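You operate a simulated robot arm through the tools that you are given. There is no shell and no other tool. Be economical: measure what you need, move in short steps, check, and stop when the job is done.

Carry out the task below with a simulated robot arm. There is one attempt and no reset: what you move stays moved.

TASK
Switch the teal-stand slow switch on.

It is judged by the outcome, as a careful person would: the job done as asked, and still so three seconds after it is handed in. It fails if anything else is knocked over, pushed out of place, dropped, spilled or broken.

THE ROBOT
A 6-joint arm with a two-finger parallel gripper, fixed in place. Base frame: the origin is at the foot of the arm, x ahead of it, y to its left, z up. Lengths are in m, angles in degrees, forces in N, time in s.
With the tool pointing down near the work surface it reaches from about 0.26 to 0.68 m from the base axis. Its first joint turns from -66.0 to 66.0 degrees. Payload 2.9 kg.
Tool frame: the origin (TCP) lies between the finger pads and is the grasp point; the fingertips stand 0.03 m ahead of it; z points along the fingers, y is the line along which they close. The gripper opens to 0.11 m. The fingers are 0.02 m wide and 0.01 m thick; the gripper's body (0.048 by 0.112 m) begins 0.055 m behind the TCP.
Orientation is told as [roll, pitch, yaw] about the base's x, y, z axes, in that order, counted from this pose: with the fingers straight down and closing along the base's y, the tool's x points along the base's -x, its y along +y and its z along -z.

THE INTERFACE
- The arm moves only by the tool arm_command. Its arguments are lists of equal length, an entry for each row: "translation": the shift along the tool's x, y, z in m, a list of three; "turn": the turn, a rotation vector about the tool's x, y, z in degrees, a list of three; "jaw": the gripper command, from -1 (fully open) to 1 (shut), values between in proportion. In form: {"translation": [[x, y, z], ...], "turn": [[ax, ay, az], ...], "jaw": [jaw, ...]}. A call has 1 to 8 rows; each row shifts and turns the commanded pose from where the row before left it, along the tool's axes as they then stand. A row lasts 0.2 s, in which the tool goes at most 0.05 m and 8.6 degrees; a call with a longer step from one row to the next is refused whole, and so is a gripper value outside its range. A pose out of reach is approached as far as the arm can. The call stops where the force on the tool passes 40 N (or 10 N more than at its start, if that is more) or the arm is blocked; 0.2 s more then pass. The fingers move at their own pace (about 0.108 m/s each) and stop on an object; they squeeze with about 25 N. The grip force told is the motor's: it shows also when the fingers shut on nothing. Time passes only in rows, and 0.2 s behind the last, so rows that do not move let the fingers close. It gives the time, the measured TCP pose, the force on the tool (base axes), the opening and the grip force at its end, in the units of the frame above (readings bear some noise), and new pictures: "show" is both (left out), scene, wrist or none.
- Cameras (640 x 400 px; columns grow to the right, rows downward): "scene" is fixed at [0.0522, 0.4147, 1.4062]; the picture's right is [-0.94, -0.34, 0.00], its down [-0.12, 0.33, -0.94] and it looks along [0.32, -0.88, -0.35] (base axes); focal length 337 px, centre (320, 200). "wrist" rides on the gripper at [-0.036, 0, -0.057] in the tool frame; the picture's right is [0.00, -1.00, 0.00], its down [0.97, 0.00, -0.24] and it looks along [0.24, 0.00, 0.97] (tool axes); focal length 218 px, centre (320, 200).
- measure_at(camera, pixels): there is no depth. For up to 12 entries [column, row, z] of the newest picture of that camera ("zoom" is the newest enlarged one), the place [x, y] in the base frame at which the ray of that pixel passes the height z, good to about 0.002 m. No time passes.
- inspect(camera, box): a new picture of the part [left, top, right, bottom] of that camera's present view, enlarged. No time passes.
- close_job(): hands the job in; it is judged then, once.

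Work in short steps. Measure before you move; look again where a grasp or a placing could have gone wrong, and mend it. You have 60 turns and 120 pictures in all, the two below and enlarged ones among them. Open the gripper and draw the arm clear of the work before you hand the job in, unless the task says otherwise; then end with one line.

The tools are called by a JSON object that holds its "method" and its "body". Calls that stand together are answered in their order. arm_command: Moves the arm, as the interface text tells. Its arguments: {"type":"object","properties":{"translation":{"type":"array","items":{"type":"array","items":{"type":"number"}}},"turn":{"type":"array","items":{"type":"array","items":{"type":"number"}}},"jaw":{"type":"array","items":{"type":"number"}},"show":{"type":"string","enum":["both","scene","wrist","none"]}},"required":["translation","turn","jaw"]} The other tools are called the same way: measure_at (camera, pixels) gives the place at which the rays of pixels pass given heights; inspect (camera, box) takes an enlarged picture of a part of a camera's view; close_job () hands the job in.

At the start:

```text
time_s: 0.0
eef_pos: [0.225, -0.2829, 1.1698]
ee_rot: [0.1, 0.1, 0.0]
force: [0.5, -0.2, -0.3]
finger_gap: 0.11
gripper_force: 0.0
```

scene: 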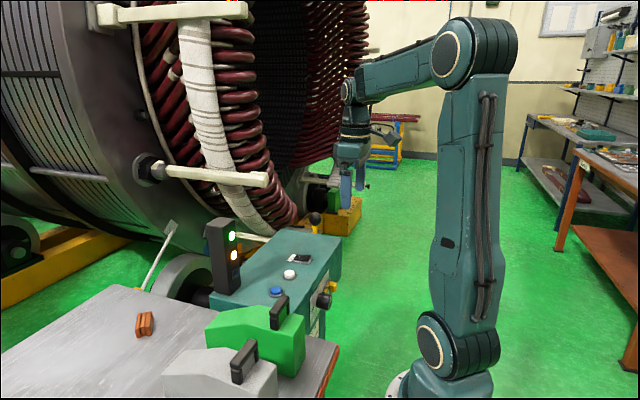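
wrist: 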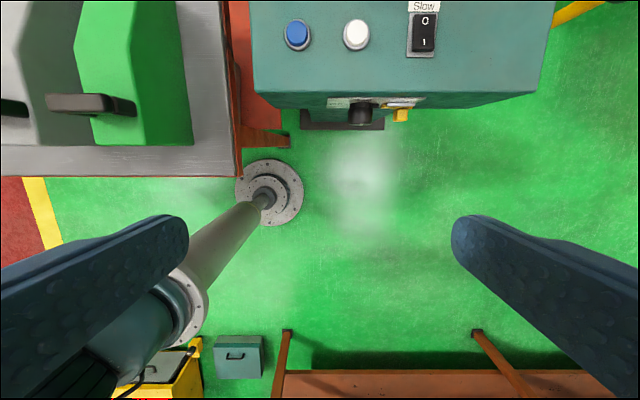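

The wrist view shows a rocker labelled "Slow" (about 423,32) with 0 and 1 on the teal stand. I enlarge both views.

{"method": "inspect", "body": {"camera": "wrist", "box": [380, 0, 470, 60]}}

{"method": "inspect", "body": {"camera": "scene", "box": [200, 200, 360, 300]}}

{"method": "measure_at", "body": {"camera": "wrist", "pixels": [[424, 20, 0.874], [424, 42, 0.874], [424, 20, 0.9], [424, 42, 0.9], [298, 34, 0.874], [357, 34, 0.874]]}}

{"method": "measure_at", "body": {"camera": "scene", "pixels": [[300, 258, 0.874], [300, 258, 0.9], [289, 274, 0.874], [276, 291, 0.874], [289, 274, 0.9], [276, 291, 0.9]]}}

```text
6.67 times, centred on (425, 30) of wrist
```

zoom: 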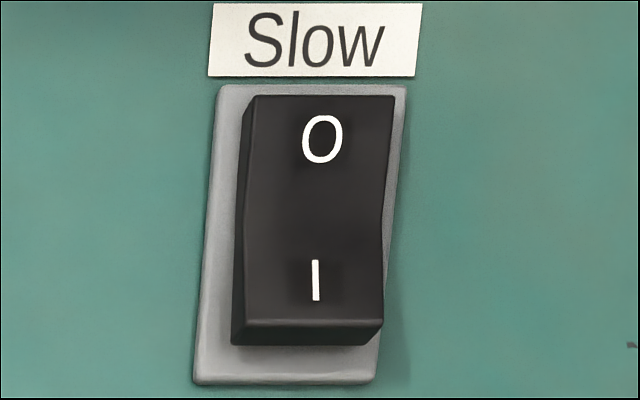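

```text
4.00 times, centred on (280, 250) of scene
```

zoom: 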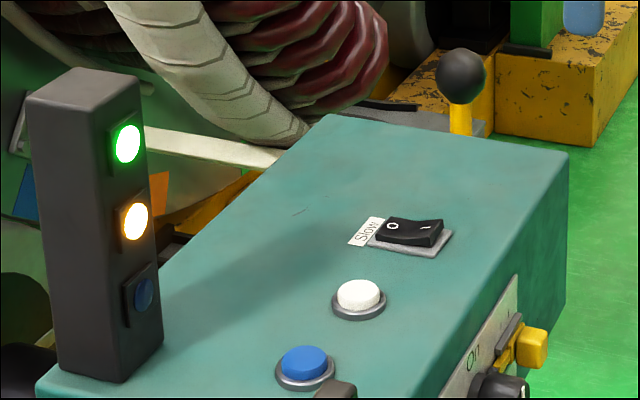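

```text
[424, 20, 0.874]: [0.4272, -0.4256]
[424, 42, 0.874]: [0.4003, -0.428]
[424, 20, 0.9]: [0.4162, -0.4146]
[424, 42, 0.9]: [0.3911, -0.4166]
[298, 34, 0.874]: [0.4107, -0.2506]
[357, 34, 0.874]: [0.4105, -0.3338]
```

```text
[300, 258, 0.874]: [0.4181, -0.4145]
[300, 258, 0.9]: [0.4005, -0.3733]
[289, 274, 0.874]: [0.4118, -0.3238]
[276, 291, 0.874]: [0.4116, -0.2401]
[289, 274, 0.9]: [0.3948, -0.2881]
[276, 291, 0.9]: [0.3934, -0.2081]
```

The 1 end (nearer the arm) stands proud, so the switch is off. I triangulate both rocker ends for their height.

{"method": "measure_at", "body": {"camera": "scene", "pixels": [[306.25, 257, 0.874], [306.25, 257, 0.884], [306.25, 257, 0.894], [297.5, 256.5, 0.874], [297.5, 256.5, 0.884], [297.5, 256.5, 0.864]]}}

{"method": "measure_at", "body": {"camera": "wrist", "pixels": [[424.4, 42, 0.874], [424.4, 42, 0.884], [424.4, 42, 0.894], [425.3, 20.7, 0.874], [425.3, 20.7, 0.884], [425.3, 20.7, 0.864]]}}

{"method": "inspect", "body": {"camera": "wrist", "box": [290, 80, 450, 140]}}

{"method": "inspect", "body": {"camera": "scene", "box": [300, 260, 350, 320]}}

```text
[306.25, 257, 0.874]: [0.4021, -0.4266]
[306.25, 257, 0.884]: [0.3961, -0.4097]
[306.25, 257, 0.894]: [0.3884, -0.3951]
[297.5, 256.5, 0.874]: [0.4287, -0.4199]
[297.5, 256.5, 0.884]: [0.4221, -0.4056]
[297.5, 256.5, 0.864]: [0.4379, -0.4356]
```

```text
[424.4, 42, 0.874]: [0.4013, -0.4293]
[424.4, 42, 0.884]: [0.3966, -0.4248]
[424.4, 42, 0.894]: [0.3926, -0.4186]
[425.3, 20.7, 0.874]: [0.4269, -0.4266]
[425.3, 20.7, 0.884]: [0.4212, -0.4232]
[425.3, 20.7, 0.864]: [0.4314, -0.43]
```

```text
4.00 times, centred on (370, 110) of wrist
```

zoom: 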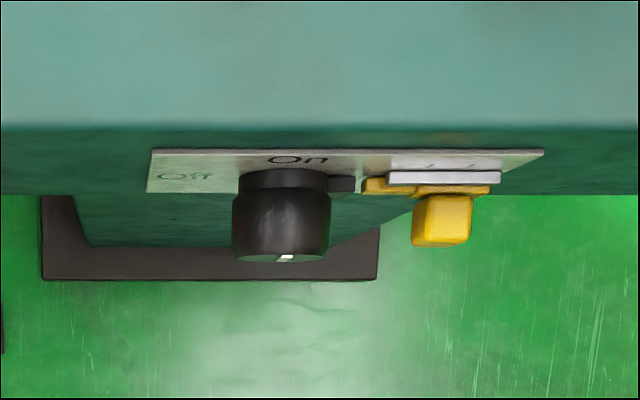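

```text
6.67 times, centred on (325, 290) of scene
```

zoom: 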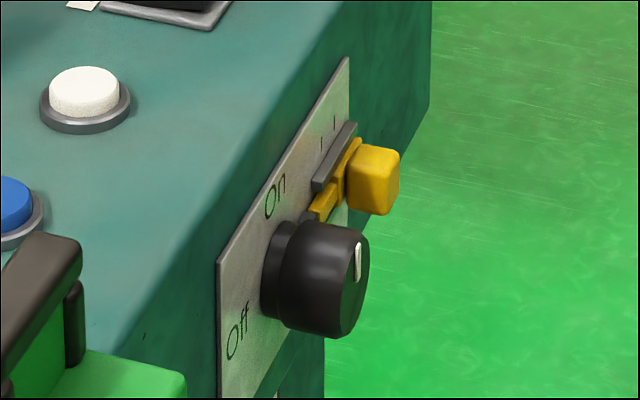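

Rocker 1 end lies near (0.400, -0.428, z≈0.873); the 0 end is down, and the stand's main knob is at On. I shut the fingers and move above it.

{"method": "arm_command", "body": {"translation": [[-0.0342, -0.029, 0], [-0.0342, -0.029, 0], [-0.0342, -0.029, 0], [-0.0342, -0.029, 0], [-0.0342, -0.029, 0], [0, 0, 0.04], [0, 0, 0.04], [0, 0, 0]], "turn": [[0, 0, 0], [0, 0, 0], [0, 0, 0], [0, 0, 0], [0, 0, 0], [0, 0, 0], [0, 0, 0], [0, 0, 0]], "jaw": [1, 1, 1, 1, 1, 1, 1, 1]}}

```text
time_s: 1.8
eef_pos: [0.3939, -0.4275, 1.0886]
ee_rot: [0.0, 0.1, 0.0]
force: [0.1, -0.1, -0.2]
finger_gap: 0.0
gripper_force: 25.1
```

scene: 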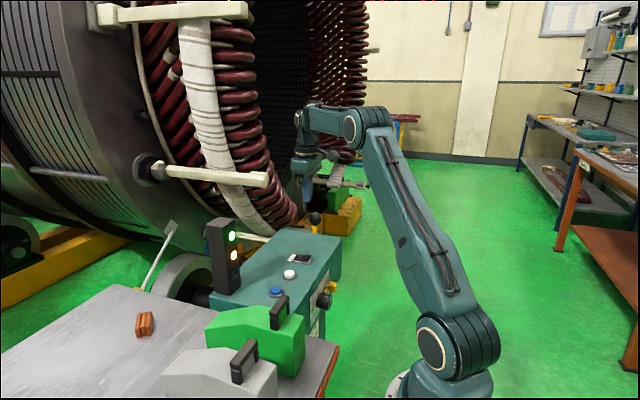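
wrist: 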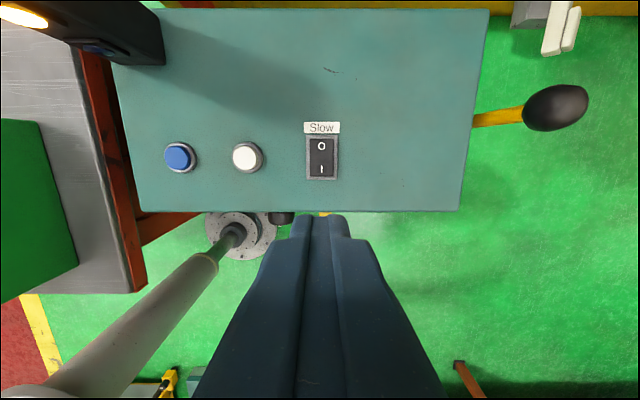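

The fingers are shut above the stand. The rocker's 1 is at (321,169); I measure it again before descending.

{"method": "measure_at", "body": {"camera": "wrist", "pixels": [[321, 169, 0.874], [321, 177, 0.874], [321, 146, 0.874], [321, 169, 0.884], [572, 108, 0.95], [525, 108, 0.95]]}}

{"method": "inspect", "body": {"camera": "wrist", "box": [280, 110, 360, 190]}}

```text
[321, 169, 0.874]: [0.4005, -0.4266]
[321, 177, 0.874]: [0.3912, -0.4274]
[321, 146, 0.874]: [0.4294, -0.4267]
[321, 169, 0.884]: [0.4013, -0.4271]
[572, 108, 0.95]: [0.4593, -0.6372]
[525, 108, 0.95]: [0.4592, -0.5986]
```

```text
5.00 times, centred on (320, 150) of wrist
```

zoom: 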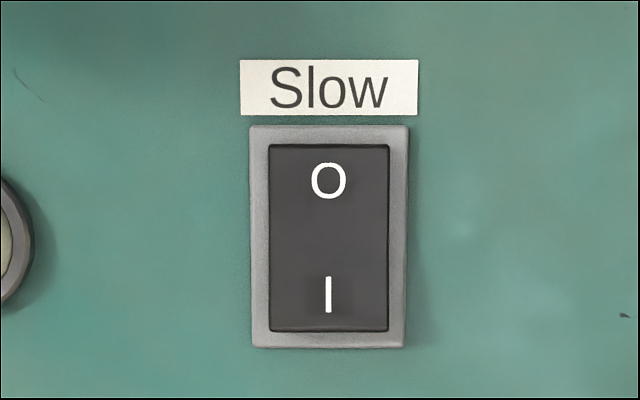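

The 1 end is centred at about (0.400, -0.427), with the pivot near x=0.415. I shift to x=0.399 and descend until the tip is about 1 cm above.

{"method": "arm_command", "body": {"translation": [[-0.005, 0, 0.035], [0, 0, 0.04], [0, 0, 0.04], [0, 0, 0.035], [0, 0, 0.02], [0, 0, 0]], "turn": [[0, 0, 0], [0, 0, 0], [0, 0, 0], [0, 0, 0], [0, 0, 0], [0, 0, 0]], "jaw": [1, 1, 1, 1, 1, 1]}}

{"method": "inspect", "body": {"camera": "scene", "box": [220, 200, 360, 290]}}

```text
time_s: 3.2
eef_pos: [0.4001, -0.428, 0.9212]
ee_rot: [0.0, 0.1, 0.0]
force: [-0.4, 0.4, 0.3]
finger_gap: 0.0001
gripper_force: 25.3
```

scene: 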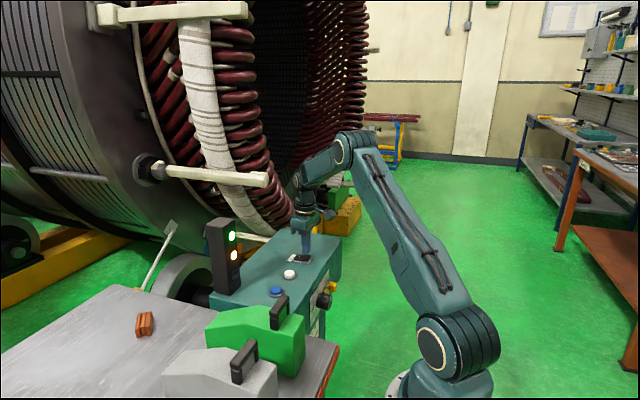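
wrist: 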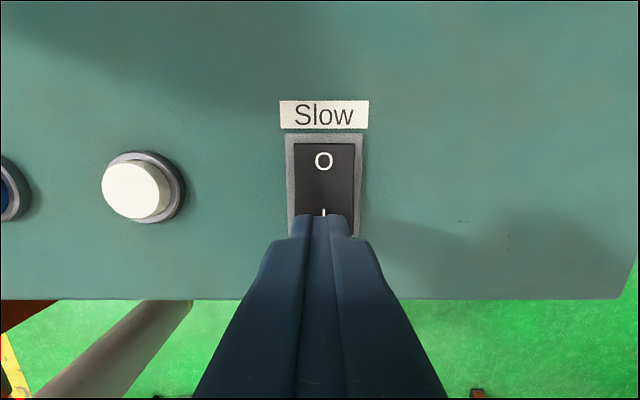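

```text
4.44 times, centred on (290, 245) of scene
```

zoom: 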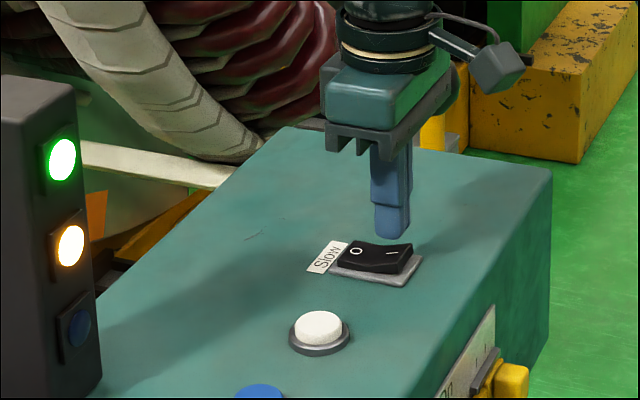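

The tip (z≈0.891) is over the 1 end. I press down in small steps.

{"method": "arm_command", "body": {"translation": [[0, 0, 0.005], [0, 0, 0.004], [0, 0, 0.003], [0, 0, 0.002], [0, 0, 0.002]], "turn": [[0, 0, 0], [0, 0, 0], [0, 0, 0], [0, 0, 0], [0, 0, 0]], "jaw": [1, 1, 1, 1, 1], "show": "none"}}

{"method": "inspect", "body": {"camera": "scene", "box": [220, 200, 360, 290]}}

```text
time_s: 4.4
eef_pos: [0.4001, -0.4291, 0.9039]
ee_rot: [0.1, 0.1, 0.0]
force: [-0.5, -1.0, -0.6]
finger_gap: 0.0
gripper_force: 24.4
```

```text
4.44 times, centred on (290, 245) of scene
```

zoom: 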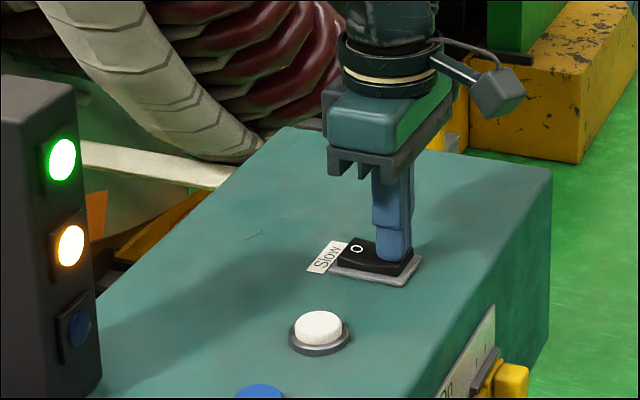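

The tip is at 0.874 with little force so far; I keep pressing in small steps.

{"method": "arm_command", "body": {"translation": [[0, 0, 0.002], [0, 0, 0.002], [0, 0, 0.002], [0, 0, 0]], "turn": [[0, 0, 0], [0, 0, 0], [0, 0, 0], [0, 0, 0]], "jaw": [1, 1, 1, 1], "show": "none"}}

{"method": "inspect", "body": {"camera": "scene", "box": [220, 200, 360, 290]}}

```text
time_s: 5.4
eef_pos: [0.3995, -0.4289, 0.9023]
ee_rot: [-0.3, -0.3, 0.0]
force: [-1.5, 0.3, 3.7]
finger_gap: 0.0
gripper_force: 25.5
stopped in row 4: the force on the tool passed its limit (the readings are from after the stop); the commanded pose is now the measured one
```

```text
4.44 times, centred on (290, 245) of scene
```

zoom: 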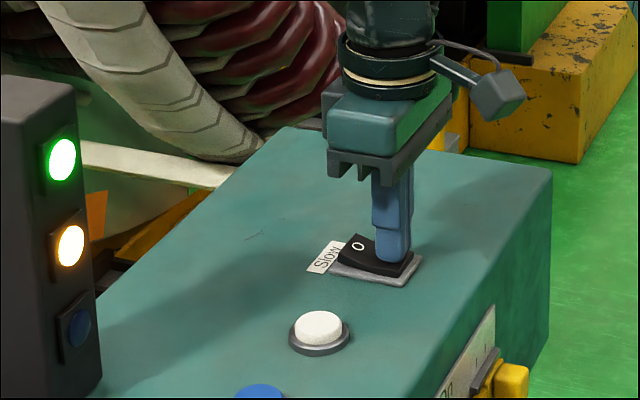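

The force limit was reached and the 0 end has risen. I lift clear and check.

{"method": "arm_command", "body": {"translation": [[0, 0, -0.01], [0, 0, -0.03], [0, 0, -0.04], [0, 0, -0.04], [0, 0, -0.04], [0, 0, 0]], "turn": [[0, 0, 0], [0, 0, 0], [0, 0, 0], [0, 0, 0], [0, 0, 0], [0, 0, 0]], "jaw": [1, 1, 1, 1, 1, 1], "show": "wrist"}}

{"method": "inspect", "body": {"camera": "scene", "box": [200, 200, 360, 300]}}

```text
time_s: 6.8
eef_pos: [0.4001, -0.4279, 1.0619]
ee_rot: [-0.2, -0.1, 0.0]
force: [-0.1, -0.6, 0.9]
finger_gap: 0.0001
gripper_force: 25.2
```

wrist: 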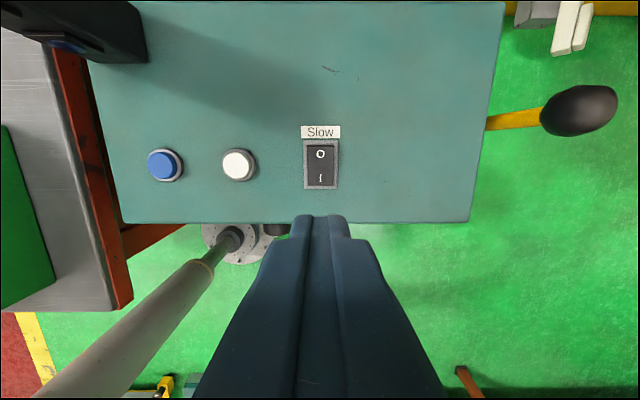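

```text
4.00 times, centred on (280, 250) of scene
```

zoom: 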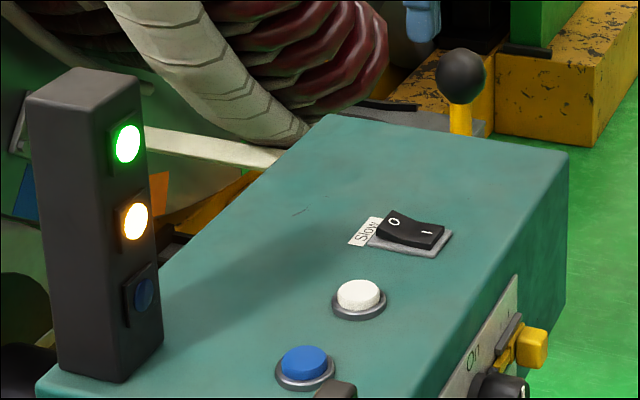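

The rocker has latched with the 0 end up and the 1 end down: on. I open the gripper while drawing back, then check it once more.

{"method": "arm_command", "body": {"translation": [[0, 0, -0.04], [0, 0, -0.04], [0.04, 0.02, 0], [0.04, 0.02, 0], [0.04, 0.02, 0], [0.04, 0.02, 0], [0, 0, 0], [0, 0, 0]], "turn": [[0, 0, 0], [0, 0, 0], [0, 0, 0], [0, 0, 0], [0, 0, 0], [0, 0, 0], [0, 0, 0], [0, 0, 0]], "jaw": [1, 1, -1, -1, -1, -1, -1, -1], "show": "scene"}}

{"method": "inspect", "body": {"camera": "scene", "box": [200, 200, 360, 300]}}

```text
time_s: 8.6
eef_pos: [0.2389, -0.3484, 1.1409]
ee_rot: [-0.2, -0.3, 0.0]
force: [0.5, 0.0, -0.7]
finger_gap: 0.11
gripper_force: 0.1
```

scene: 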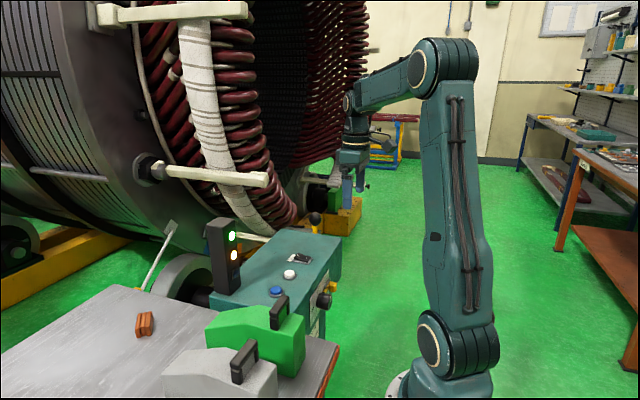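

```text
4.00 times, centred on (280, 250) of scene
```

zoom: 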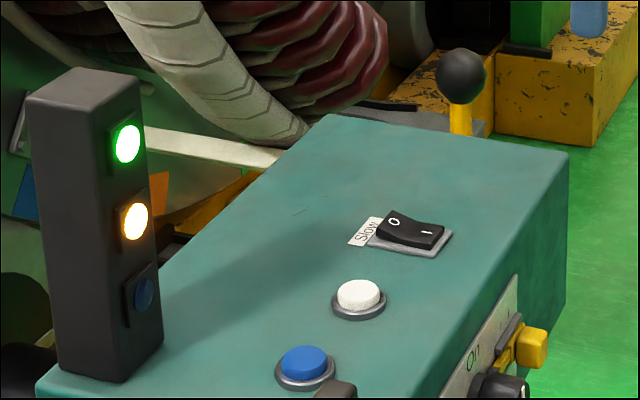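

The rocker is still on, nothing else has moved, and the arm is clear, so I hand the job in.

{"method": "close_job", "body": {}}

```text
The job is handed in.
```

The Slow switch on the teal stand is on: its 1 end is pressed in and stayed down, nothing else moved, and the arm is clear with the gripper open.
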